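You operate a simulated robot arm through the tools that you are given. There is no shell and no other tool.

You run a simulated two-armed robot. Do the job below in one go: nothing can be reset, and whatever is moved stays where it is left.

JOB
Find the cloudy dish on the light box and put it in the red tray.
Fine: switch the box on and turn its dial to HIGH to see; leave the clear dishes; dial back to LOW, switch off.

It is judged by the outcome, as a careful person would: the job done as asked, and still so three seconds after it is handed in. It fails if anything else is knocked over, pushed out of place, dropped, spilled or broken.

ROBOT AND FRAMES
Two 7-joint arms with fingered hands on one trunk that stands fixed in place. Base frame: the origin is at the foot of the trunk, x ahead of it, y to its left, z up; the work surface is at about z = 0.85. Lengths are in m, angles in degrees, forces in N, time in s.
The left shoulder is at [0.06, 0.177, 1], the right one opposite. Each reaches about 1 m from its shoulder. Payload 4 kg a hand.
The TCP of each hand is the grasp point between the finger pads, 0.037 m short of the fingertips. In the tool frame z runs along the fingers and y along their closing line. The gripper opens to 0.124 m; its body begins 0.043 m behind the TCP. The gripper is a hand of 3 fingers: y runs from the thumb to the fingers, the wrist lies at [-0.015, -0.108, -0.202] in the tool frame, and closing takes about 1.5 s.
Orientation is that of the tool frame in the base frame, as a unit quaternion [x, y, z, w]. With the fingers straight down and the wrist toward the robot, the tool's x, y and z point along [0, 1, 0], [1, 0, 0] and [0, 0, -1] of the base frame.

CONTROLS
- The arms move only by the tool apply_moves. It takes "left_targets", "right_targets" or both (then of equal length, played together; a hand with none holds still); each is a list of rows, each a list of 7 numbers: the opening, from 0 (shut) to 1 (fully open), then the shift along the base's x, y, z in m, then the turn, a rotation vector about the base's x, y, z in degrees. In form: [[claw, tx, ty, tz, wx, wy, wz], ...]. A call has 1 to 20 rows; each row is the pose to reach, as a shift and turn from the pose commanded when the call began. A row lasts 0.2 s, in which the tool goes at most 0.05 m and 8.6 degrees; a call with a longer step from one row to the next is refused whole, and so is a gripper value outside its range. A pose out of reach is approached as far as the arm can. The call stops where the force on the tool passes 80 N (or 10 N more than at its start, if that is more) or the arm is blocked; 0.2 s more then pass. Each finger travels about 0.072 m/s and halts on what it meets, pressing with about 23 N; the grip force reading is that of the motor and also rises with nothing between the fingers. The clock runs only during rows and for 0.2 s after the last one: add rows that repeat a pose to give the fingers time. The reply holds the time, the measured pose of the TCP, the force on the tool along the base axes, the opening and the grip force, in the units named above and with some noise, with the torque about the TCP (base axes, N m) and any sound that the robot's microphone picked up, and new pictures: "show" is both (left out), scene, wrist or none (wrist: the cameras of the hands that moved).
- Cameras (640 x 400 px; columns grow to the right, rows downward): "scene" is now at [0.0588, 0.0011, 1.662]; the picture's right is [0.00, -1.00, 0.00], its down [-0.55, -0.00, -0.83] and it looks along [0.83, 0.00, -0.55] (base axes); focal length 345 px, centre (320, 200). "left" rides on the left gripper at [-0.064, -0.076, -0.136] in its tool frame; the picture's right is [-0.84, -0.26, 0.48], its down [0.48, -0.76, 0.43] and it looks along [0.26, 0.60, 0.76] (tool axes); focal length 256 px, centre (320, 200). "right" rides on the right gripper at [0.064, -0.076, -0.137] in its tool frame; the picture's right is [-0.84, 0.26, -0.48], its down [-0.48, -0.76, 0.43] and it looks along [-0.26, 0.60, 0.76] (tool axes); focal length 256 px, centre (320, 200). There is no depth. A picture from a camera that has moved, and an enlarged one, comes with that camera's place and axes in the base frame and with its lens.
- slide_trunk(by): slides the trunk up (or, below 0, down) by that many m; the arms and the scene camera ride with it, the base frame stays. It gives what a move gives, with no picture.
- hand_shape(shape, hand): the hand has 3 fingers and takes this shape, open, in about a second: jaw (thumb against the fingers, like two jaws); tri (thumb and two fingers); tip (a fingertip pinch); poke (one finger out to press); point (the index stretched); flat (the hand flat); cup (the hand cupped); fist (a fist). The gripper value then closes the fingers along that shape, each until it touches; the sizes above hold for jaw. It gives what a move gives, with no picture.
- turn_head(pan, tilt): turns the head with the scene camera to pan (to the left, within 86 degrees either way) and tilt (down, from -29 to 69), counted from straight ahead of the robot. It gives what a move gives, and a new picture of the scene camera.
- enlarge(camera, box): a new picture of the part [left, top, right, bottom] of that camera's present view, enlarged. The clock stands still meanwhile.
- job_done(): hands the job in; it is judged then, once.

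Nothing tells you positions but the pictures and the camera data. Unless the task says otherwise, let go and move clear before handing in.

The tools are called after "Request:" as a command line: name --argument value ..., lists and objects as JSON in quotes. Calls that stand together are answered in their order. apply_moves: Moves the arms, as the interface text tells. Its arguments: {"type":"object","properties":{"left_targets":{"type":"array"},"right_targets":{"type":"array"},"show":{"type":"string","enum":["both","scene","wrist","none"]}},"required":[]} The other tools are called the same way: slide_trunk (by) moves the trunk up or down; hand_shape (shape, hand) gives the hand a shape; turn_head (pan, tilt) turns the head that bears the scene camera; enlarge (camera, box) takes an enlarged picture of a part of a camera's view; job_done () hands the job in.

At the start:

```text
clock: 0.0
left_eef_pos: [0.5522, 0.2855, 1.2423]
left_tcp_rot: [0.707, 0.708, 0.0, 0.0]
left_contact_force: [0.0, -0.6, 0.4]
left_torque: [-0.01, -0.02, -0.04]
left_gripper_width: 0.1235
left_grasp_force: 0.1
left_shape: jaw
right_eef_pos: [0.6289, -0.3168, 1.2292]
right_tcp_rot: [0.708, 0.707, -0.001, 0.0]
right_contact_force: [-0.1, -0.3, -0.3]
right_torque: [0.02, 0.01, 0.0]
right_gripper_width: 0.1235
right_grasp_force: 0.0
right_shape: jaw
trunk travel left (down, up): [-0.525, 0.065]
head pan, tilt (commanded): [0.1, 33.5]
```

scene: 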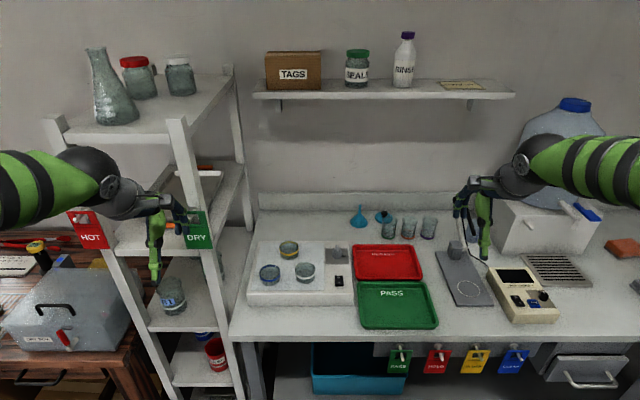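
right: 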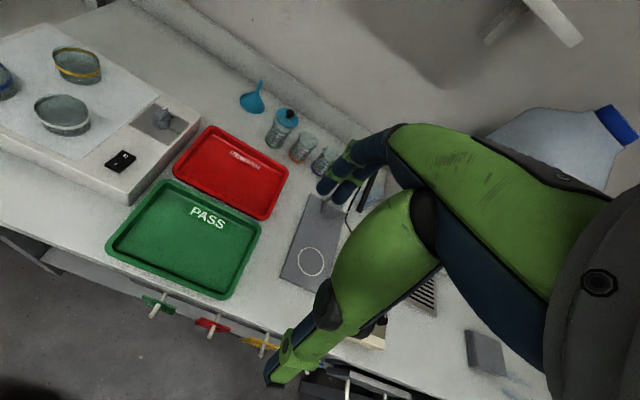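
left: 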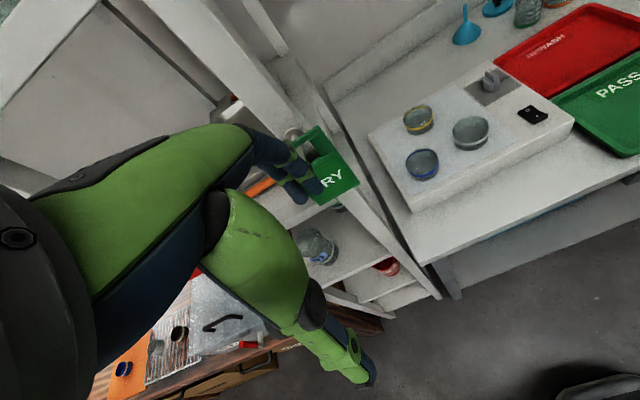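

I see a light box with three dishes (yellow, blue and white rims), a dial at its back right and a rocker switch at its front right. The red tray lies to the right of the box. I'll look closer before moving.

Request:
enlarge --camera "scene" --box '[230, 220, 450, 340]'

Request:
enlarge --camera "left" --box '[360, 40, 640, 220]'

Request:
enlarge --camera "right" --box '[0, 20, 260, 210]'

```text
2.91 times, centred on (340, 280) of scene
camera zoom: at [0.0588, 0.0011, 1.662], right [0.0, -1.0, 0.0], down [-0.55, 0.0, -0.83], along [0.83, 0.0, -0.55], focal length 1005 px, centre (262, -33)
```

zoom: 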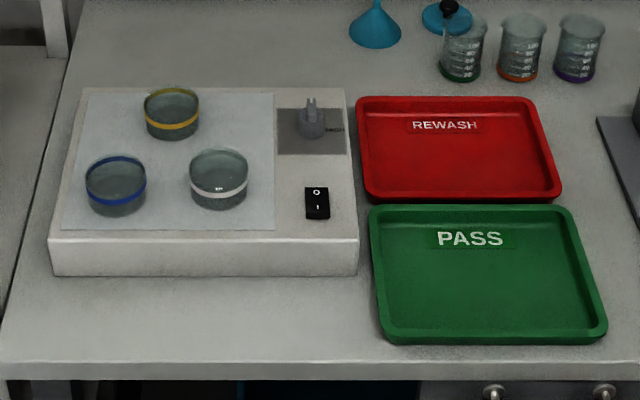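

```text
2.22 times, centred on (500, 130) of left
camera zoom: at [0.4756, 0.2237, 1.3796], right [-0.26, -0.84, -0.48], down [-0.76, 0.48, -0.43], along [0.6, 0.26, -0.76], focal length 569 px, centre (-80, 356)
```

zoom: 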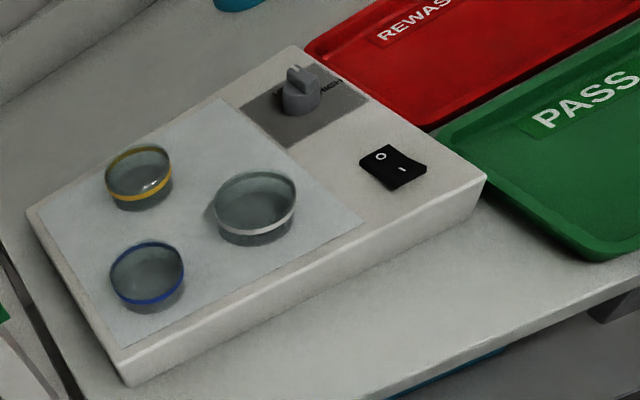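

```text
2.11 times, centred on (130, 115) of right
camera zoom: at [0.5532, -0.2544, 1.3636], right [0.26, -0.84, 0.48], down [-0.76, -0.48, -0.43], along [0.6, -0.26, -0.76], focal length 539 px, centre (720, 379)
```

zoom: 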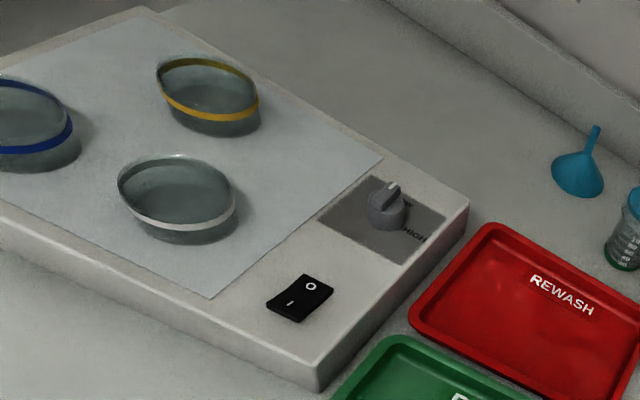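

Request:
enlarge --camera "scene" --box '[320, 240, 360, 265]'

Request:
enlarge --camera "right" --box '[100, 90, 212, 160]'

Request:
enlarge --camera "left" --box '[460, 60, 556, 120]'

Request:
enlarge --camera "scene" --box '[250, 230, 330, 295]'

```text
16.00 times, centred on (340, 252) of scene
camera zoom: at [0.0588, 0.0011, 1.662], right [0.0, -1.0, 0.0], down [-0.55, 0.0, -0.83], along [0.83, 0.0, -0.55], focal length 5526 px, centre (0, -640)
```

zoom: 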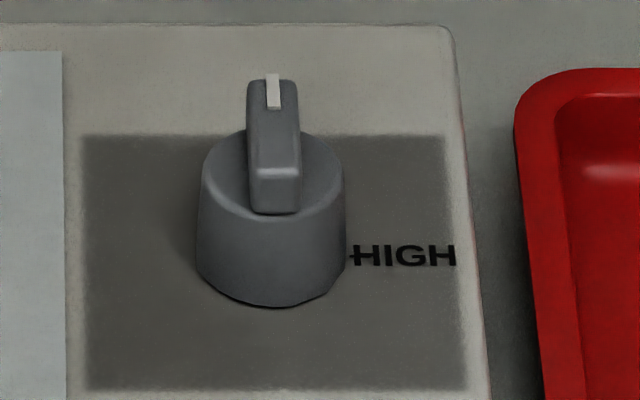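

```text
5.71 times, centred on (156, 125) of right
camera zoom: at [0.5532, -0.2544, 1.3636], right [0.26, -0.84, 0.48], down [-0.76, -0.48, -0.43], along [0.6, -0.26, -0.76], focal length 1463 px, centre (1257, 629)
```

zoom: 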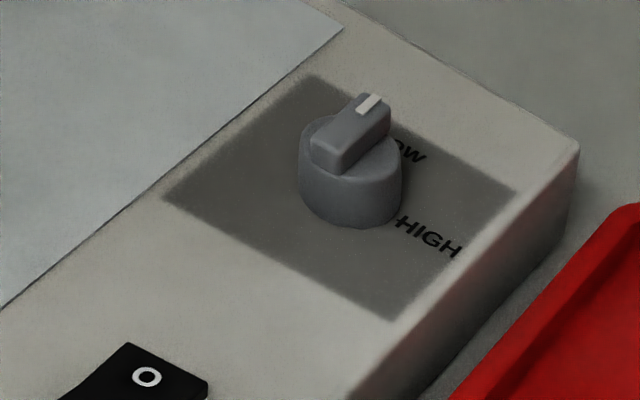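

```text
6.67 times, centred on (508, 90) of left
camera zoom: at [0.4756, 0.2237, 1.3796], right [-0.26, -0.84, -0.48], down [-0.76, 0.48, -0.43], along [0.6, 0.26, -0.76], focal length 1707 px, centre (-933, 933)
```

zoom: 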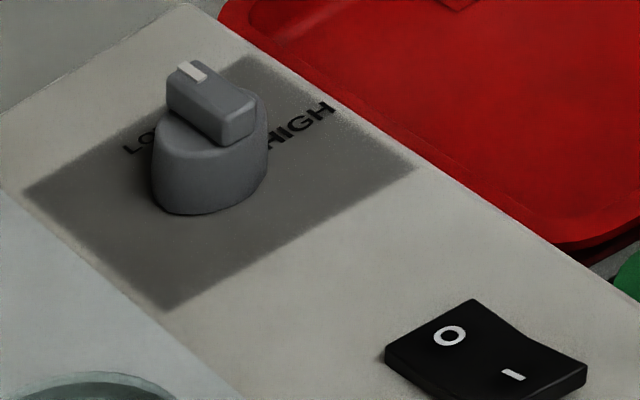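

```text
6.15 times, centred on (290, 262) of scene
camera zoom: at [0.0588, 0.0011, 1.662], right [0.0, -1.0, 0.0], down [-0.55, 0.0, -0.83], along [0.83, 0.0, -0.55], focal length 2125 px, centre (505, -185)
```

zoom: 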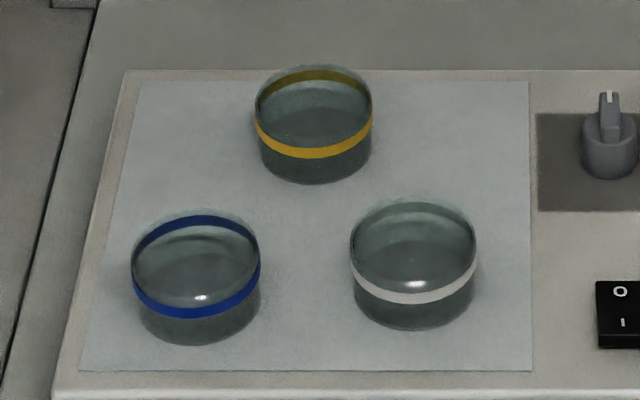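

The dial's white mark points back to LOW, with HIGH to its right, and the switch reads O at the back and I at the front, so it is off. I'll put the right hand in the poke shape and look at where the fingertip is.

Request:
hand_shape --shape "poke" --hand "right"

Request:
apply_moves --right_targets '[[1, 0, 0, 0, 0, 0, 0]]' --show "both"

```text
clock: 0.9
left_eef_pos: [0.5514, 0.286, 1.2423]
left_tcp_rot: [0.707, 0.707, 0.0, -0.001]
left_contact_force: [0.4, -0.2, 0.7]
left_torque: [0.01, -0.01, 0.0]
left_gripper_width: 0.1232
left_grasp_force: 0.2
left_shape: jaw
right_eef_pos: [0.6283, -0.317, 1.2273]
right_tcp_rot: [0.706, 0.708, 0.0, 0.0]
right_contact_force: [-0.1, 0.0, 0.0]
right_torque: [-0.02, -0.02, 0.0]
right_gripper_width: 0.0002
right_grasp_force: 0.1
right_shape: poke
trunk travel left (down, up): [-0.525, 0.065]
head pan, tilt (commanded): [0.1, 33.5]
```

```text
clock: 1.3
left_eef_pos: [0.5515, 0.2851, 1.2403]
left_tcp_rot: [0.707, 0.707, 0.0, 0.0]
left_contact_force: [-0.2, 0.1, -0.9]
left_torque: [0.0, 0.0, 0.03]
left_gripper_width: 0.1238
left_grasp_force: 0.0
left_shape: jaw
right_eef_pos: [0.6276, -0.3171, 1.2283]
right_tcp_rot: [0.707, 0.707, 0.0, 0.0]
right_contact_force: [0.0, -0.4, 0.3]
right_torque: [-0.02, 0.0, 0.03]
right_gripper_width: 0.0
right_grasp_force: 0.1
right_shape: poke
trunk travel left (down, up): [-0.525, 0.065]
head pan, tilt (commanded): [0.1, 33.5]
camera scene: at [0.0588, 0.0011, 1.662], right [0.0, -1.0, 0.0], down [-0.55, 0.0, -0.83], along [0.83, 0.0, -0.55], focal length 345 px, centre (320, 200)
camera right: at [0.5532, -0.2544, 1.3636], right [0.26, -0.84, 0.48], down [-0.76, -0.48, -0.43], along [0.6, -0.26, -0.76], focal length 256 px, centre (320, 200)
```

scene: 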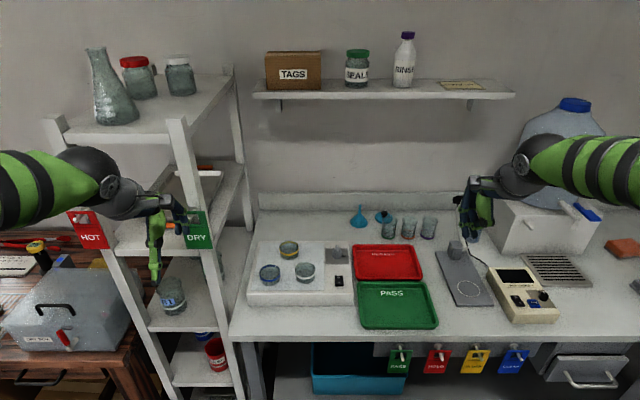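
right: 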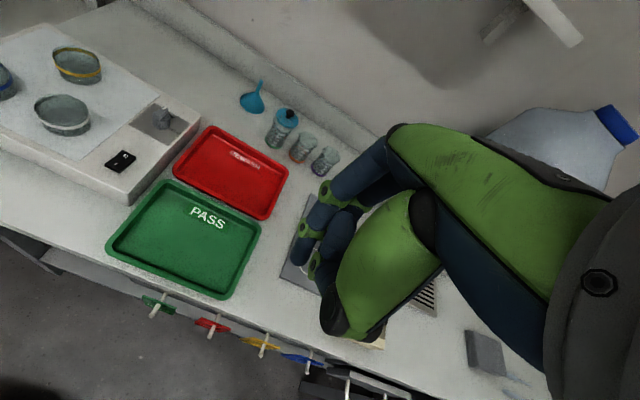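

Request:
enlarge --camera "right" --box '[240, 120, 432, 360]'

Request:
enlarge --camera "scene" --box '[430, 160, 530, 260]'

```text
1.67 times, centred on (336, 240) of right
camera zoom: at [0.5532, -0.2544, 1.3636], right [0.26, -0.84, 0.48], down [-0.76, -0.48, -0.43], along [0.6, -0.26, -0.76], focal length 427 px, centre (293, 133)
```

zoom: 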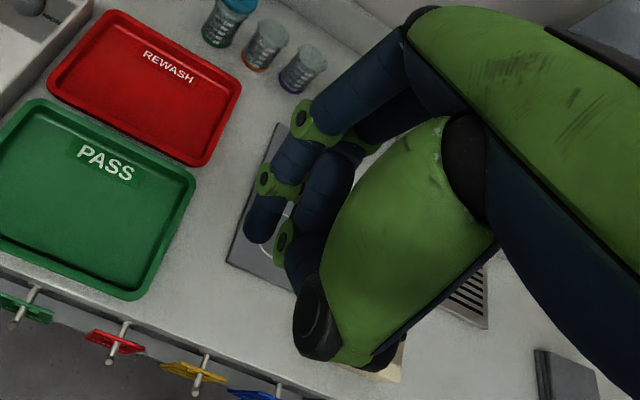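

```text
4.00 times, centred on (480, 210) of scene
camera zoom: at [0.0588, 0.0011, 1.662], right [0.0, -1.0, 0.0], down [-0.55, 0.0, -0.83], along [0.83, 0.0, -0.55], focal length 1381 px, centre (-320, 160)
```

zoom: 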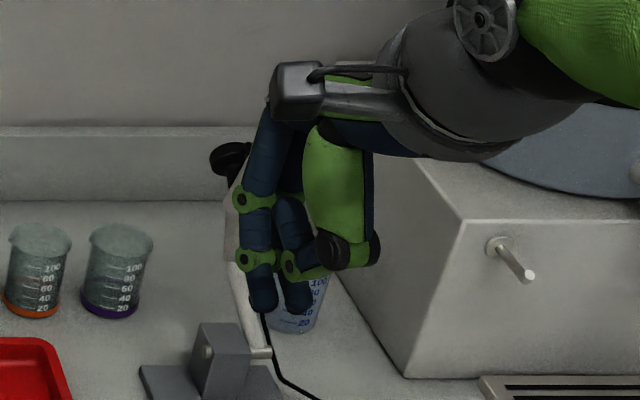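

The poke finger's tip seems to lie about 0.036 below the TCP. I'll check whether closing the gripper value changes the shape.

Request:
apply_moves --right_targets '[[0, 0, 0, 0, 0, 0, 0], [0, 0, 0, 0, 0, 0, 0], [0, 0, 0, 0, 0, 0, 0], [0, 0, 0, 0, 0, 0, 0], [0, 0, 0, 0, 0, 0, 0], [0, 0, 0, 0, 0, 0, 0]]' --show "both"

Request:
enlarge --camera "right" --box '[240, 120, 432, 360]'

Request:
enlarge --camera "scene" --box '[430, 160, 530, 260]'

```text
clock: 2.7
left_eef_pos: [0.5519, 0.285, 1.2429]
left_tcp_rot: [0.707, 0.707, 0.0, -0.001]
left_contact_force: [-0.2, 0.5, 0.8]
left_torque: [-0.01, -0.01, -0.01]
left_gripper_width: 0.1237
left_grasp_force: 0.1
left_shape: jaw
right_eef_pos: [0.6277, -0.3171, 1.2287]
right_tcp_rot: [0.707, 0.708, 0.001, 0.0]
right_contact_force: [-0.6, 0.1, 0.9]
right_torque: [-0.03, -0.03, -0.01]
right_gripper_width: 0.0
right_grasp_force: 0.1
right_shape: poke
trunk travel left (down, up): [-0.525, 0.065]
head pan, tilt (commanded): [0.1, 33.5]
camera scene: at [0.0588, 0.0011, 1.662], right [0.0, -1.0, 0.0], down [-0.55, 0.0, -0.83], along [0.83, 0.0, -0.55], focal length 345 px, centre (320, 200)
camera right: at [0.5532, -0.2544, 1.3636], right [0.26, -0.84, 0.48], down [-0.76, -0.48, -0.43], along [0.6, -0.26, -0.76], focal length 256 px, centre (320, 200)
```

scene: 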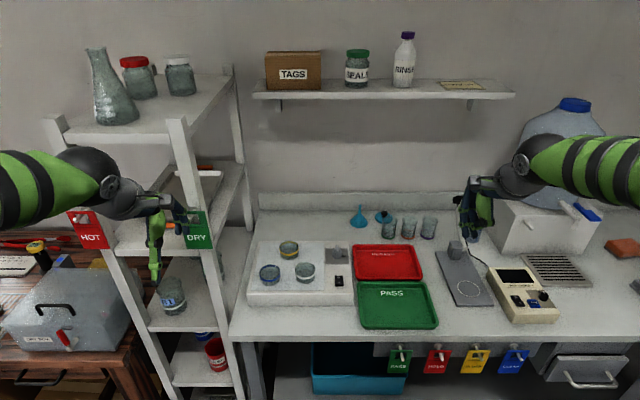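
right: 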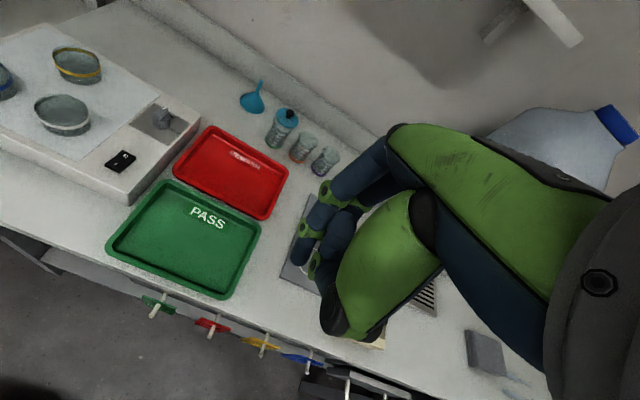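

```text
1.67 times, centred on (336, 240) of right
camera zoom: at [0.5532, -0.2544, 1.3636], right [0.26, -0.84, 0.48], down [-0.76, -0.48, -0.43], along [0.6, -0.26, -0.76], focal length 427 px, centre (293, 133)
```

zoom: 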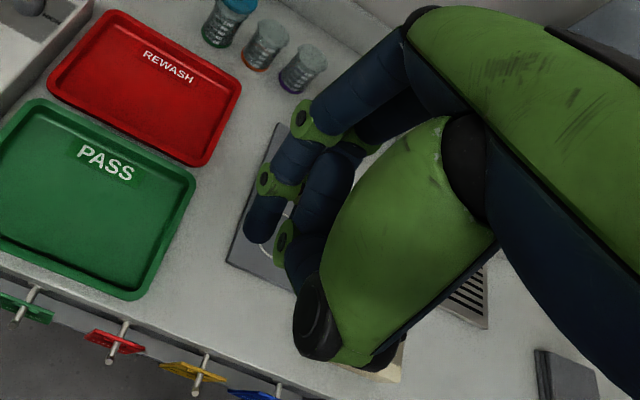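

```text
4.00 times, centred on (480, 210) of scene
camera zoom: at [0.0588, 0.0011, 1.662], right [0.0, -1.0, 0.0], down [-0.55, 0.0, -0.83], along [0.83, 0.0, -0.55], focal length 1381 px, centre (-320, 160)
```

zoom: 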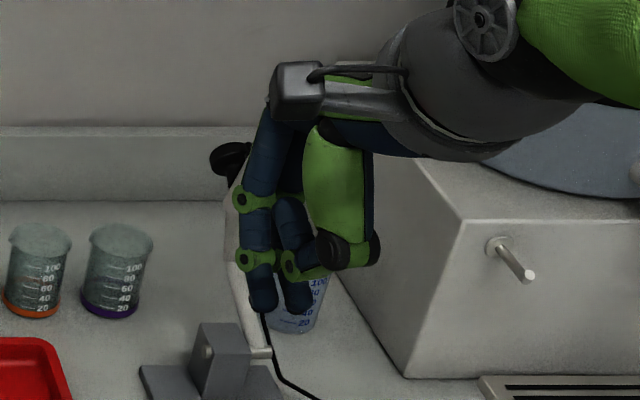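

The poke shape keeps a second finger close to the pressing one. I'll compare with the point shape.

Request:
hand_shape --shape "point" --hand "right"

Request:
enlarge --camera "right" --box '[200, 80, 456, 400]'

Request:
enlarge --camera "scene" --box '[430, 160, 530, 260]'

```text
clock: 3.6
left_eef_pos: [0.5508, 0.2853, 1.2413]
left_tcp_rot: [0.708, 0.706, 0.0, 0.0]
left_contact_force: [-0.1, -0.3, 0.2]
left_torque: [0.0, -0.03, -0.01]
left_gripper_width: 0.1235
left_grasp_force: 0.0
left_shape: jaw
right_eef_pos: [0.629, -0.3185, 1.228]
right_tcp_rot: [0.707, 0.707, 0.0, -0.001]
right_contact_force: [-1.0, -0.5, -0.2]
right_torque: [0.03, 0.01, 0.02]
right_gripper_width: 0.118
right_grasp_force: 0.0
right_shape: point
trunk travel left (down, up): [-0.525, 0.065]
head pan, tilt (commanded): [0.1, 33.5]
```

```text
1.25 times, centred on (328, 240) of right
camera zoom: at [0.5532, -0.2544, 1.3636], right [0.26, -0.84, 0.48], down [-0.76, -0.48, -0.43], along [0.6, -0.26, -0.76], focal length 320 px, centre (310, 150)
```

zoom: 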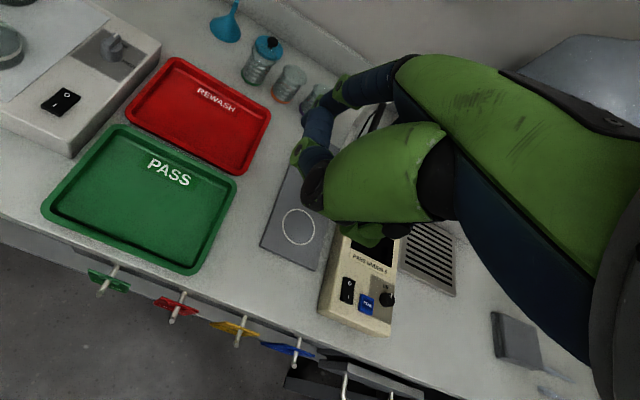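

```text
4.00 times, centred on (480, 210) of scene
camera zoom: at [0.0588, 0.0011, 1.662], right [0.0, -1.0, 0.0], down [-0.55, 0.0, -0.83], along [0.83, 0.0, -0.55], focal length 1381 px, centre (-320, 160)
```

zoom: 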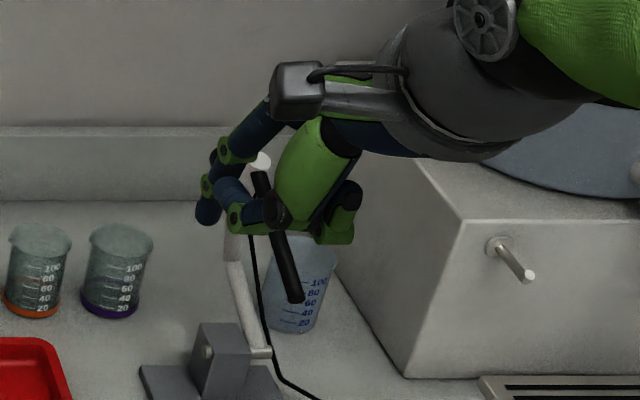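

The point shape is less suitable because the finger isn't along the tool axis. I'll go back to poke and hover over the switch to see the fingertip clearly.

Request:
hand_shape --shape "poke" --hand "right"

Request:
apply_moves --right_targets '[[0, 0.014, 0.033, -0.01, 0, 0, 0], [0, 0.028, 0.066, -0.02, 0, 0, 0], [0, 0.042, 0.099, -0.03, 0, 0, 0], [0, 0.056, 0.132, -0.05, 0, 0, 0], [0, 0.07, 0.165, -0.07, 0, 0, 0], [0, 0.09, 0.198, -0.09, 0, 0, 0], [0, 0.11, 0.231, -0.12, 0, 0, 0], [0, 0.12, 0.255, -0.15, 0, 0, 0], [0, 0.13, 0.261, -0.185, 0, 0, 0], [0, 0.135, 0.261, -0.198, 0, 0, 0], [0, 0.135, 0.261, -0.198, 0, 0, 0]]' --show "both"

Request:
enlarge --camera "scene" --box '[290, 190, 410, 310]'

Request:
enlarge --camera "right" --box '[160, 100, 416, 340]'

Request:
enlarge --camera "left" --box '[420, 0, 640, 180]'

```text
clock: 4.5
left_eef_pos: [0.551, 0.2858, 1.2415]
left_tcp_rot: [0.707, 0.707, 0.0, 0.0]
left_contact_force: [0.5, -0.1, 0.5]
left_torque: [-0.04, 0.02, 0.01]
left_gripper_width: 0.1238
left_grasp_force: 0.0
left_shape: jaw
right_eef_pos: [0.6283, -0.3178, 1.2271]
right_tcp_rot: [0.707, 0.707, 0.0, 0.001]
right_contact_force: [-0.1, -0.4, 0.1]
right_torque: [-0.01, 0.0, -0.01]
right_gripper_width: 0.0
right_grasp_force: 0.0
right_shape: poke
trunk travel left (down, up): [-0.525, 0.065]
head pan, tilt (commanded): [0.1, 33.5]
```

```text
clock: 6.9
left_eef_pos: [0.5526, 0.2868, 1.242]
left_tcp_rot: [0.707, 0.707, 0.0, 0.0]
left_contact_force: [-0.6, 0.2, 0.3]
left_torque: [-0.02, 0.0, -0.01]
left_gripper_width: 0.1234
left_grasp_force: 0.1
left_shape: jaw
right_eef_pos: [0.7639, -0.0586, 1.0295]
right_tcp_rot: [0.708, 0.707, 0.001, 0.0]
right_contact_force: [-0.1, 0.0, 0.4]
right_torque: [-0.01, -0.01, 0.03]
right_gripper_width: 0.0002
right_grasp_force: 0.0
right_shape: poke
trunk travel left (down, up): [-0.525, 0.065]
head pan, tilt (commanded): [0.1, 33.5]
camera scene: at [0.0588, 0.0012, 1.662], right [0.0, -1.0, 0.0], down [-0.55, 0.0, -0.83], along [0.83, 0.0, -0.55], focal length 345 px, centre (320, 200)
camera right: at [0.6889, 0.0065, 1.1655], right [0.26, -0.84, 0.48], down [-0.76, -0.48, -0.43], along [0.6, -0.26, -0.76], focal length 256 px, centre (320, 200)
```

scene: 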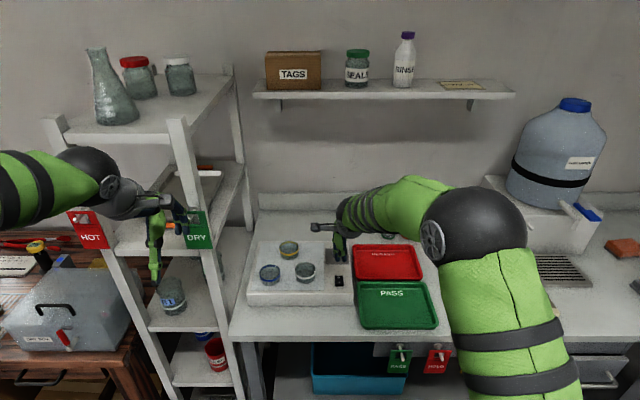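
right: 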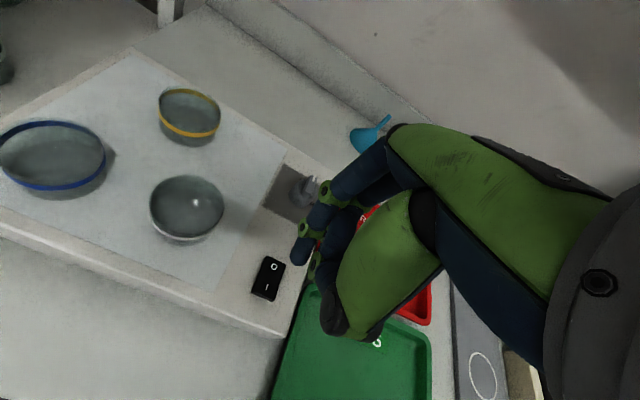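

```text
3.33 times, centred on (350, 250) of scene
camera zoom: at [0.0588, 0.0012, 1.662], right [0.0, -1.0, 0.0], down [-0.55, 0.0, -0.83], along [0.83, 0.0, -0.55], focal length 1151 px, centre (220, 33)
```

zoom: 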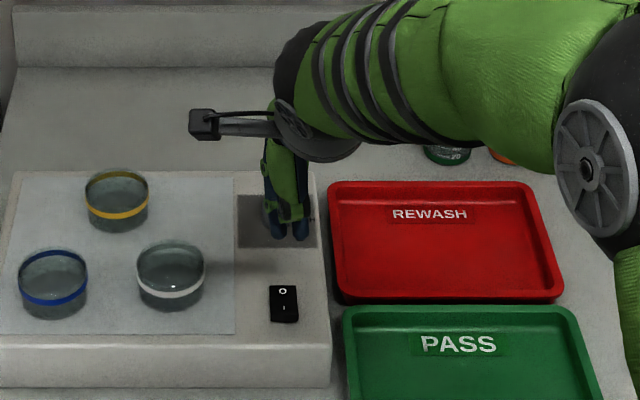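

```text
1.67 times, centred on (288, 220) of right
camera zoom: at [0.6889, 0.0065, 1.1655], right [0.26, -0.84, 0.48], down [-0.76, -0.48, -0.43], along [0.6, -0.26, -0.76], focal length 427 px, centre (373, 167)
```

zoom: 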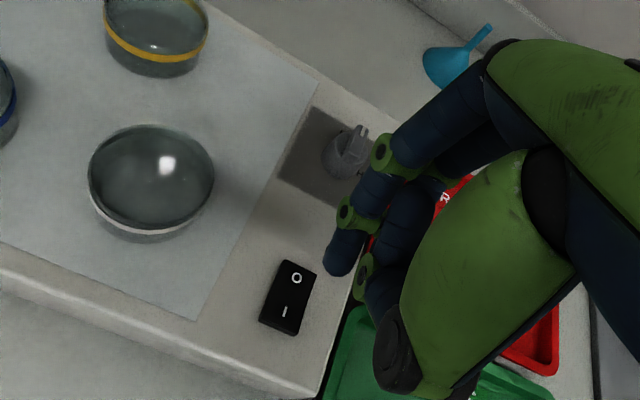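

```text
2.22 times, centred on (530, 90) of left
camera zoom: at [0.4756, 0.2238, 1.3796], right [-0.26, -0.84, -0.48], down [-0.76, 0.48, -0.43], along [0.6, 0.26, -0.76], focal length 569 px, centre (-147, 444)
```

zoom: 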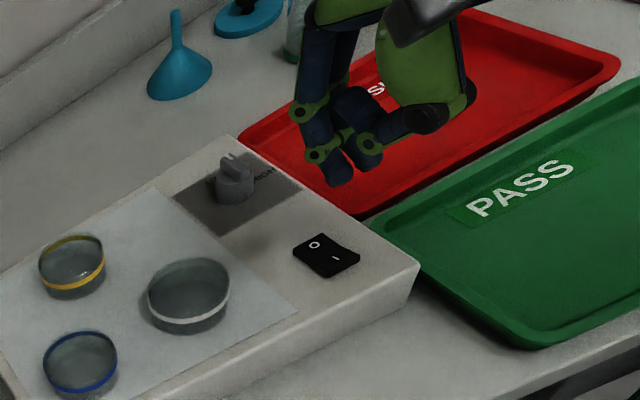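

The fingertip is about 0.04 below the TCP, and the I side of the rocker is near (0.762, -0.056). I'll lower the finger to just above it and check the alignment.

Request:
apply_moves --right_targets '[[0, -0.002, -0.002, -0.02, 0, 0, 0], [0, -0.004, -0.003, -0.04, 0, 0, 0], [0, -0.004, -0.003, -0.055, 0, 0, 0], [0, -0.004, -0.003, -0.055, 0, 0, 0]]' --show "both"

Request:
enlarge --camera "scene" --box '[310, 240, 370, 300]'

Request:
enlarge --camera "right" --box '[220, 180, 380, 340]'

Request:
enlarge --camera "left" --box '[500, 50, 600, 130]'

```text
clock: 7.9
left_eef_pos: [0.5521, 0.2854, 1.2427]
left_tcp_rot: [0.708, 0.706, 0.0, 0.001]
left_contact_force: [0.4, 0.5, 0.7]
left_torque: [-0.01, 0.03, 0.03]
left_gripper_width: 0.1236
left_grasp_force: 0.2
left_shape: jaw
right_eef_pos: [0.7597, -0.0595, 0.9734]
right_tcp_rot: [0.708, 0.707, 0.0, -0.001]
right_contact_force: [0.6, 0.5, 0.3]
right_torque: [-0.01, -0.02, 0.0]
right_gripper_width: 0.0
right_grasp_force: 0.0
right_shape: poke
trunk travel left (down, up): [-0.525, 0.065]
head pan, tilt (commanded): [0.1, 33.5]
camera scene: at [0.0587, 0.0011, 1.662], right [0.0, -1.0, 0.0], down [-0.55, 0.0, -0.83], along [0.83, 0.0, -0.55], focal length 345 px, centre (320, 200)
camera right: at [0.6844, 0.0032, 1.1104], right [0.26, -0.84, 0.48], down [-0.76, -0.48, -0.43], along [0.6, -0.26, -0.76], focal length 256 px, centre (320, 200)
```

scene: 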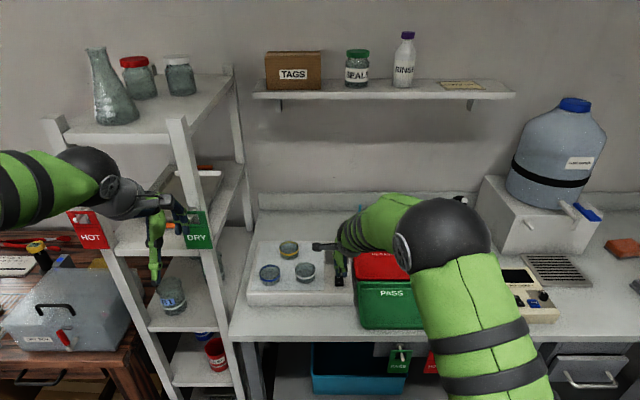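
right: 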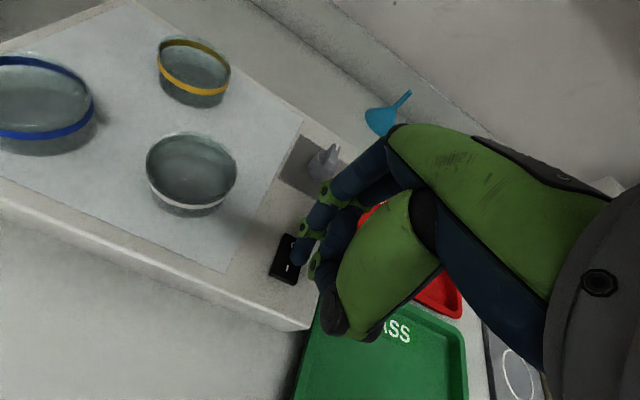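

```text
6.67 times, centred on (340, 270) of scene
camera zoom: at [0.0587, 0.0011, 1.662], right [0.0, -1.0, 0.0], down [-0.55, 0.0, -0.83], along [0.83, 0.0, -0.55], focal length 2302 px, centre (187, -267)
```

zoom: 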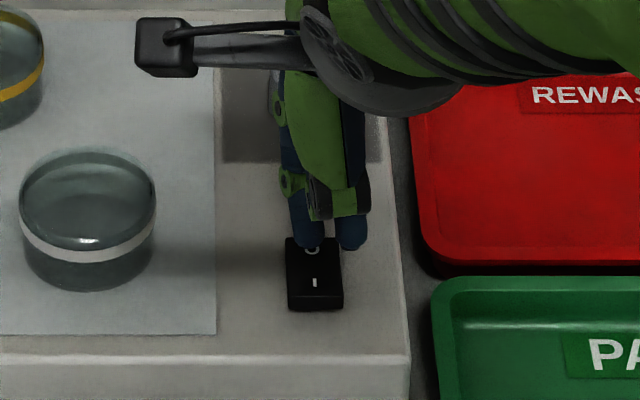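

```text
2.50 times, centred on (300, 260) of right
camera zoom: at [0.6844, 0.0032, 1.1104], right [0.26, -0.84, 0.48], down [-0.76, -0.48, -0.43], along [0.6, -0.26, -0.76], focal length 640 px, centre (370, 50)
```

zoom: 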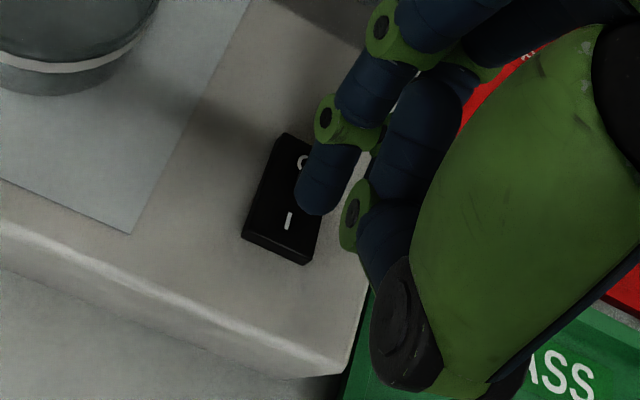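

```text
5.00 times, centred on (550, 90) of left
camera zoom: at [0.4755, 0.2237, 1.3797], right [-0.26, -0.84, -0.48], down [-0.76, 0.48, -0.43], along [0.6, 0.26, -0.76], focal length 1280 px, centre (-830, 750)
```

zoom: 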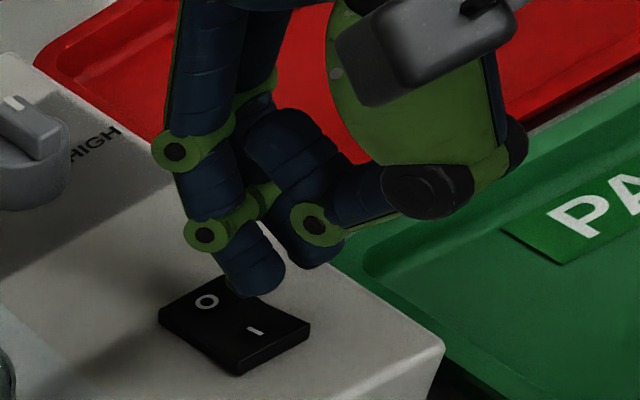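

The index tip is about (0.757, -0.053, 0.936), just above the I half, with the second finger clearly higher. I'll press down gently in steps.

Request:
apply_moves --right_targets '[[0, 0.003, -0.002, -0.008, 0, 0, 0], [0, 0.003, -0.002, -0.016, 0, 0, 0], [0, 0.003, -0.002, -0.02, 0, 0, 0], [0, 0.003, -0.002, -0.023, 0, 0, 0], [0, 0.003, -0.002, -0.025, 0, 0, 0]]' --show "wrist"

Request:
enlarge --camera "left" --box '[500, 50, 600, 130]'

Request:
enlarge --camera "scene" --box '[230, 220, 370, 310]'

```text
clock: 9.1
left_eef_pos: [0.5518, 0.2866, 1.2429]
left_tcp_rot: [0.707, 0.707, 0.0, 0.0]
left_contact_force: [0.9, -0.7, -0.8]
left_torque: [0.02, 0.02, 0.03]
left_gripper_width: 0.1237
left_grasp_force: 0.0
left_shape: jaw
right_eef_pos: [0.7625, -0.0619, 0.9514]
right_tcp_rot: [0.707, 0.707, 0.0, 0.0]
right_contact_force: [-0.5, -0.4, 4.7]
right_torque: [-0.03, 0.03, 0.0]
right_gripper_width: 0.0
right_grasp_force: 0.1
right_shape: poke
trunk travel left (down, up): [-0.525, 0.065]
head pan, tilt (commanded): [0.1, 33.5]
camera right: at [0.6875, 0.0017, 1.0861], right [0.26, -0.84, 0.48], down [-0.76, -0.48, -0.44], along [0.6, -0.26, -0.76], focal length 256 px, centre (320, 200)
```

right: 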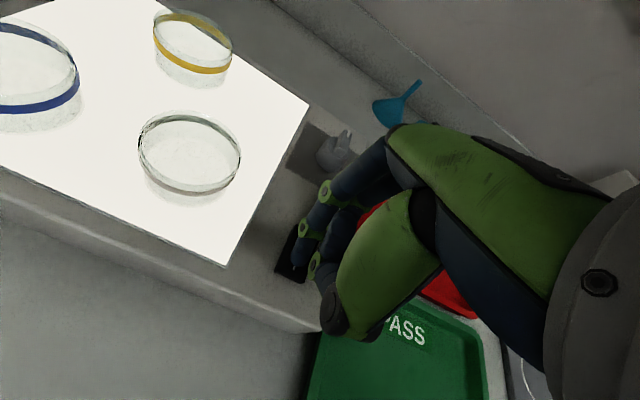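

```text
5.00 times, centred on (550, 90) of left
camera zoom: at [0.4753, 0.2238, 1.3798], right [-0.26, -0.84, -0.48], down [-0.76, 0.48, -0.43], along [0.6, 0.26, -0.76], focal length 1280 px, centre (-830, 750)
```

zoom: 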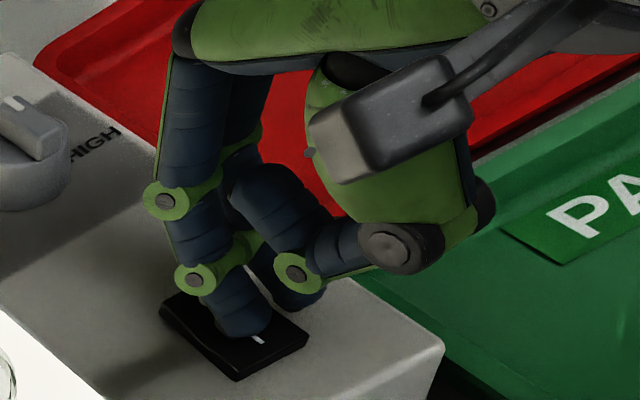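

```text
4.44 times, centred on (300, 265) of scene
camera zoom: at [0.0585, 0.0012, 1.6621], right [0.0, -1.0, 0.0], down [-0.55, 0.0, -0.83], along [0.83, 0.0, -0.55], focal length 1535 px, centre (409, -89)
```

zoom: 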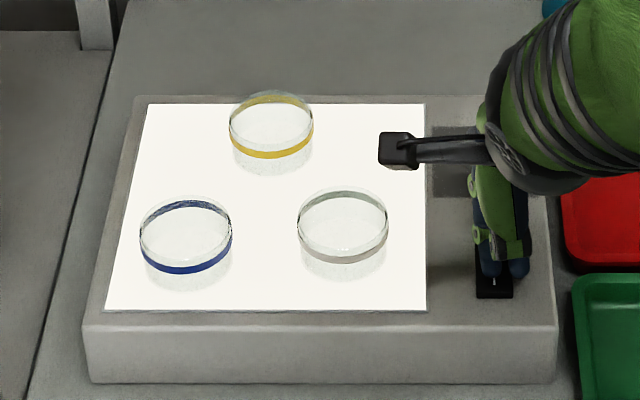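

The box is lit, and all three dishes look clear at LOW. I'll lift off and check that the switch stays on.

Request:
apply_moves --right_targets '[[0, 0, 0, 0.02, 0, 0, 0], [0, 0, 0, 0.05, 0, 0, 0], [0, -0.01, 0, 0.09, 0, 0, 0], [0, -0.03, 0, 0.13, 0, 0, 0]]' --show "both"

Request:
enlarge --camera "left" --box '[360, 40, 600, 220]'

```text
clock: 10.1
left_eef_pos: [0.5511, 0.2858, 1.2428]
left_tcp_rot: [0.707, 0.707, -0.001, 0.0]
left_contact_force: [0.7, -0.9, 0.5]
left_torque: [0.01, -0.02, -0.02]
left_gripper_width: 0.1234
left_grasp_force: 0.1
left_shape: jaw
right_eef_pos: [0.7306, -0.0612, 1.082]
right_tcp_rot: [0.707, 0.707, 0.0, 0.0]
right_contact_force: [-0.5, 0.2, 1.5]
right_torque: [0.01, -0.03, 0.05]
right_gripper_width: 0.0
right_grasp_force: 0.1
right_shape: poke
trunk travel left (down, up): [-0.525, 0.065]
head pan, tilt (commanded): [0.1, 33.5]
camera scene: at [0.0577, 0.0011, 1.662], right [0.0, -1.0, 0.0], down [-0.55, 0.0, -0.83], along [0.83, 0.0, -0.55], focal length 345 px, centre (320, 200)
camera right: at [0.6559, 0.0021, 1.2167], right [0.26, -0.84, 0.48], down [-0.76, -0.48, -0.43], along [0.6, -0.25, -0.76], focal length 256 px, centre (320, 200)
```

scene: 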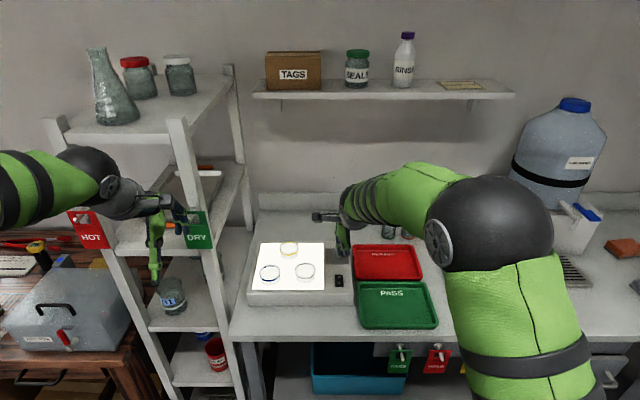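
right: 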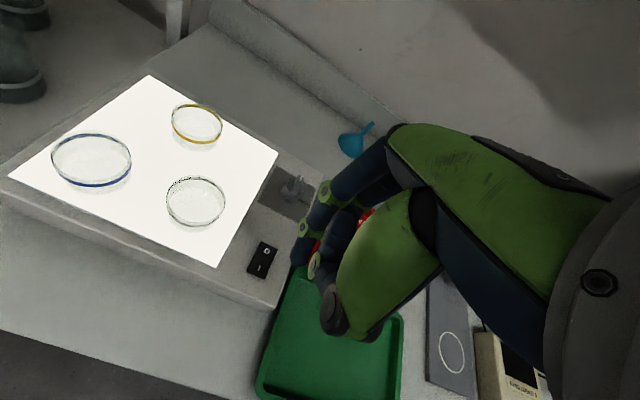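

```text
2.22 times, centred on (480, 130) of left
camera zoom: at [0.4746, 0.2238, 1.38], right [-0.26, -0.84, -0.48], down [-0.76, 0.48, -0.44], along [0.6, 0.26, -0.76], focal length 569 px, centre (-36, 356)
```

zoom: 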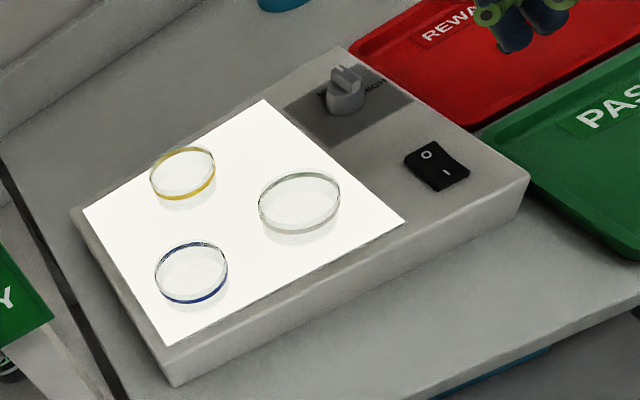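

The switch holds on (I side down). Next is the dial: I'll raise the hand, turn it 90° so the fingers can straddle the dial's fin sideways, and try the tip pinch.

Request:
apply_moves --right_targets '[[0, 0, -0.01, 0.02, 0, 0, 8], [0, 0, -0.02, 0.04, 0, 0, 16], [0, 0, -0.03, 0.05, 0, 0, 24], [0, 0, -0.04, 0.05, 0, 0, 32], [0, 0, -0.05, 0.05, 0, 0, 40], [0, 0, -0.06, 0.05, 0, 0, 48], [0, 0, -0.06, 0.05, 0, 0, 56], [0, 0, -0.06, 0.05, 0, 0, 64], [0, 0, -0.06, 0.05, 0, 0, 72], [0, 0, -0.06, 0.05, 0, 0, 80], [0, 0, -0.06, 0.05, 0, 0, 88], [0, 0, -0.06, 0.05, 0, 0, 90]]' --show "both"

```text
clock: 12.7
left_eef_pos: [0.552, 0.2859, 1.2427]
left_tcp_rot: [0.708, 0.707, 0.0, 0.0]
left_contact_force: [0.4, 0.1, -0.8]
left_torque: [-0.01, 0.02, -0.01]
left_gripper_width: 0.1234
left_grasp_force: 0.0
left_shape: jaw
right_eef_pos: [0.7305, -0.1221, 1.131]
right_tcp_rot: [-0.002, 1.0, 0.0, 0.0]
right_contact_force: [0.0, -0.1, 0.5]
right_torque: [-0.05, -0.01, -0.01]
right_gripper_width: 0.0002
right_grasp_force: 0.0
right_shape: poke
trunk travel left (down, up): [-0.525, 0.065]
head pan, tilt (commanded): [0.1, 33.5]
camera scene: at [0.0588, 0.0011, 1.662], right [0.0, -1.0, 0.0], down [-0.55, 0.0, -0.83], along [0.83, 0.0, -0.55], focal length 345 px, centre (320, 200)
camera right: at [0.6696, -0.1982, 1.2654], right [0.84, 0.26, 0.48], down [0.48, -0.76, -0.43], along [0.25, 0.6, -0.76], focal length 256 px, centre (320, 200)
```

scene: 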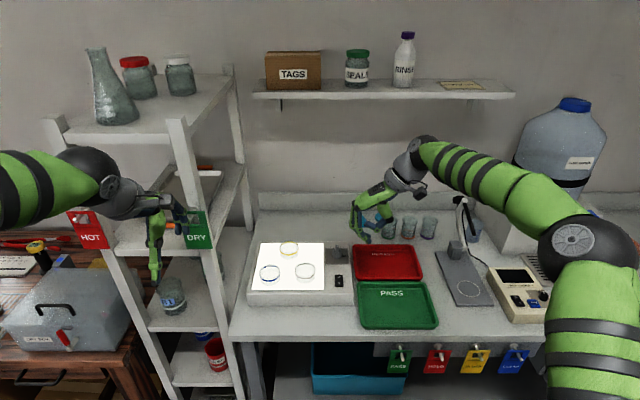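
right: 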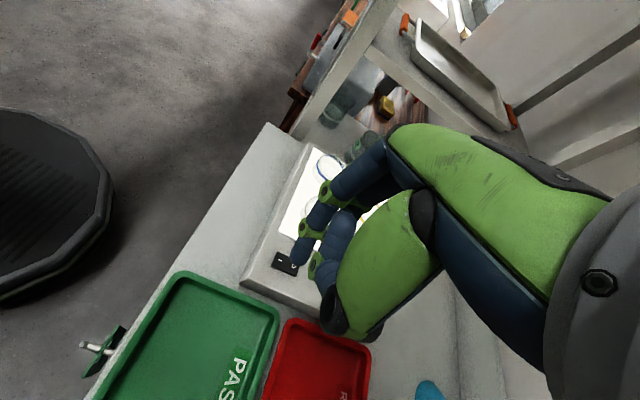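

Request:
hand_shape --shape "tip" --hand "right"

Request:
enlarge --camera "scene" --box '[330, 160, 430, 260]'

Request:
enlarge --camera "right" --box '[200, 80, 456, 400]'

Request:
enlarge --camera "left" --box '[460, 0, 640, 140]'

```text
clock: 13.6
left_eef_pos: [0.5519, 0.2859, 1.2415]
left_tcp_rot: [0.707, 0.707, 0.0, 0.001]
left_contact_force: [-0.6, 0.4, 1.1]
left_torque: [-0.05, -0.02, -0.01]
left_gripper_width: 0.1239
left_grasp_force: 0.0
left_shape: jaw
right_eef_pos: [0.7325, -0.122, 1.1293]
right_tcp_rot: [0.0, 1.0, -0.001, 0.0]
right_contact_force: [-0.4, 0.1, 1.3]
right_torque: [0.02, 0.0, -0.01]
right_gripper_width: 0.1238
right_grasp_force: 0.1
right_shape: tip
trunk travel left (down, up): [-0.525, 0.065]
head pan, tilt (commanded): [0.1, 33.5]
```

```text
4.00 times, centred on (380, 210) of scene
camera zoom: at [0.0589, 0.0011, 1.662], right [0.0, -1.0, 0.0], down [-0.55, 0.0, -0.83], along [0.83, 0.0, -0.55], focal length 1381 px, centre (80, 160)
```

zoom: 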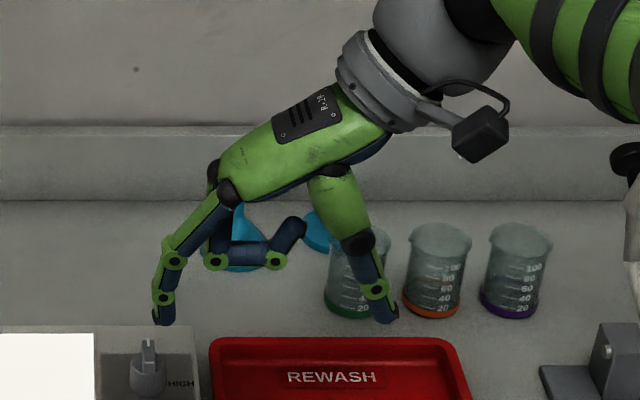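

```text
1.25 times, centred on (328, 240) of right
camera zoom: at [0.6696, -0.198, 1.2655], right [0.84, 0.26, 0.48], down [0.48, -0.76, -0.43], along [0.26, 0.6, -0.76], focal length 320 px, centre (310, 150)
```

zoom: 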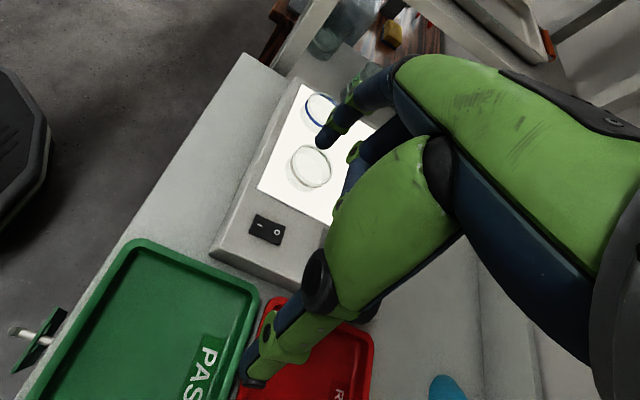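

```text
2.86 times, centred on (550, 70) of left
camera zoom: at [0.4757, 0.2237, 1.3796], right [-0.26, -0.84, -0.48], down [-0.76, 0.48, -0.43], along [0.6, 0.26, -0.76], focal length 731 px, centre (-337, 571)
```

zoom: 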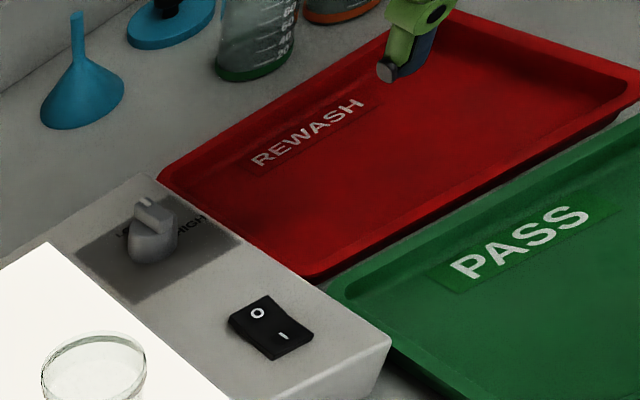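

In the tip shape, the thumb and index oppose each other across the tool axis, with tips about 0.037 below the TCP. I'll move over the dial at (0.885, -0.053), half closing on the way.

Request:
apply_moves --right_targets '[[0.8, 0.035, 0.015, 0, 0, 0, 0], [0.6, 0.07, 0.03, -0.01, 0, 0, 0], [0.45, 0.105, 0.045, -0.03, 0, 0, 0], [0.45, 0.135, 0.06, -0.05, 0, 0, 0], [0.45, 0.153, 0.069, -0.08, 0, 0, 0], [0.45, 0.153, 0.069, -0.11, 0, 0, 0], [0.45, 0.153, 0.069, -0.11, 0, 0, 0]]' --show "both"

Request:
enlarge --camera "scene" --box '[310, 210, 370, 270]'

Request:
enlarge --camera "right" --box '[240, 140, 400, 340]'

Request:
enlarge --camera "left" --box '[440, 20, 580, 120]'

```text
clock: 15.2
left_eef_pos: [0.5523, 0.2849, 1.2418]
left_tcp_rot: [0.707, 0.707, 0.0, 0.0]
left_contact_force: [-0.6, 0.5, -0.2]
left_torque: [-0.05, 0.0, -0.02]
left_gripper_width: 0.1237
left_grasp_force: 0.0
left_shape: jaw
right_eef_pos: [0.8127, -0.0629, 1.0115]
right_tcp_rot: [0.0, 1.0, -0.001, -0.001]
right_contact_force: [0.4, -0.8, -0.1]
right_torque: [0.0, 0.0, -0.03]
right_gripper_width: 0.0571
right_grasp_force: 0.1
right_shape: tip
right hand out of reach, approached as far as the arm can: row 2, 3, 4, 5, 6, 7
trunk travel left (down, up): [-0.525, 0.065]
head pan, tilt (commanded): [0.1, 33.5]
camera scene: at [0.0595, 0.0012, 1.662], right [0.0, -1.0, 0.0], down [-0.55, 0.0, -0.83], along [0.83, 0.0, -0.55], focal length 345 px, centre (320, 200)
camera right: at [0.7501, -0.1393, 1.1477], right [0.84, 0.26, 0.48], down [0.48, -0.76, -0.43], along [0.25, 0.6, -0.76], focal length 256 px, centre (320, 200)
```

scene: 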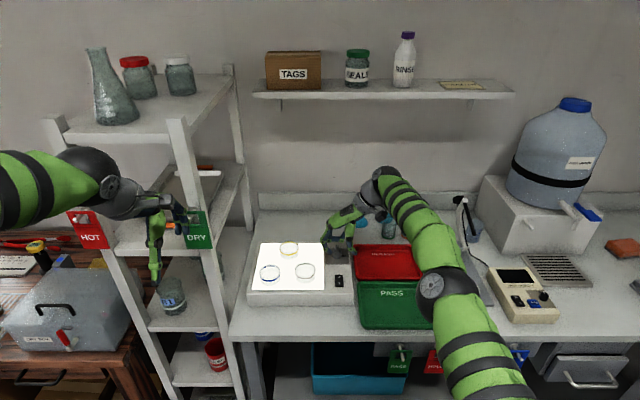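
right: 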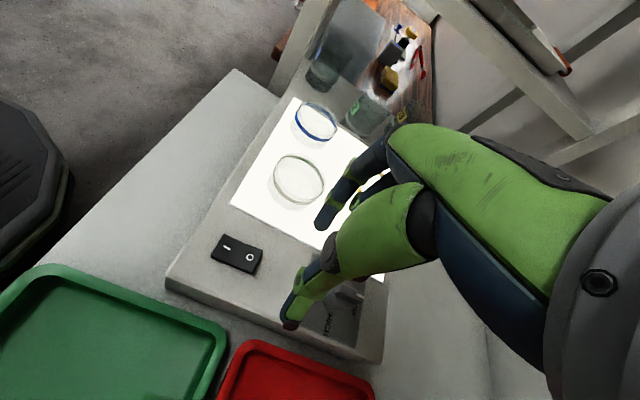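

```text
6.67 times, centred on (340, 240) of scene
camera zoom: at [0.0595, 0.0012, 1.662], right [0.0, -1.0, 0.0], down [-0.55, 0.0, -0.83], along [0.83, 0.0, -0.55], focal length 2302 px, centre (187, -67)
```

zoom: 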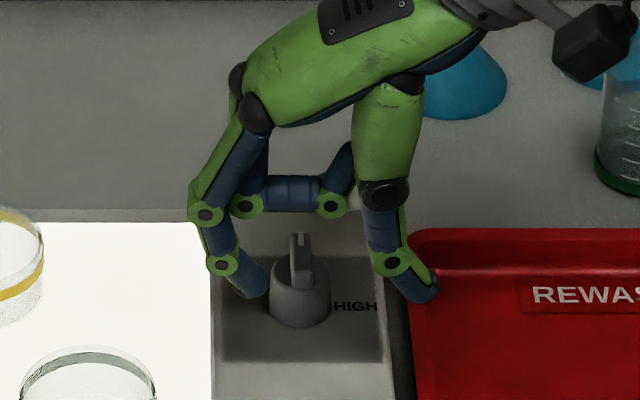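

```text
2.00 times, centred on (320, 240) of right
camera zoom: at [0.7501, -0.1393, 1.1477], right [0.84, 0.26, 0.48], down [0.48, -0.76, -0.43], along [0.25, 0.6, -0.76], focal length 512 px, centre (320, 120)
```

zoom: 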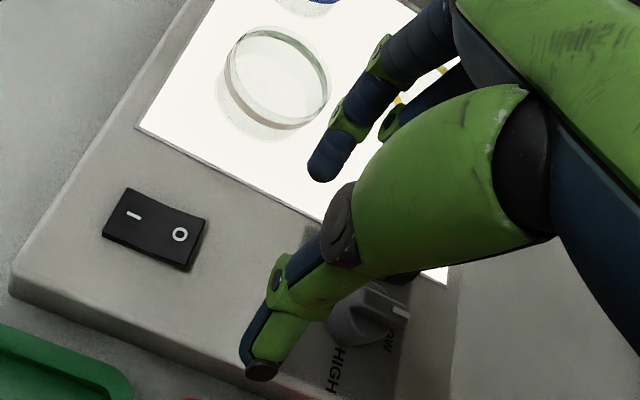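

```text
4.00 times, centred on (510, 70) of left
camera zoom: at [0.4761, 0.2239, 1.3794], right [-0.26, -0.84, -0.48], down [-0.76, 0.48, -0.43], along [0.6, 0.26, -0.76], focal length 1024 px, centre (-440, 720)
```

zoom: 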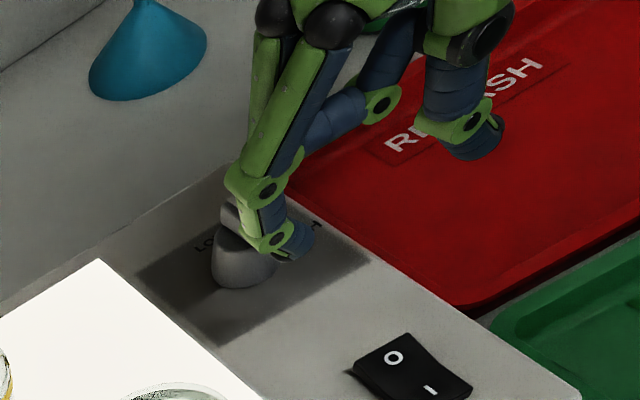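

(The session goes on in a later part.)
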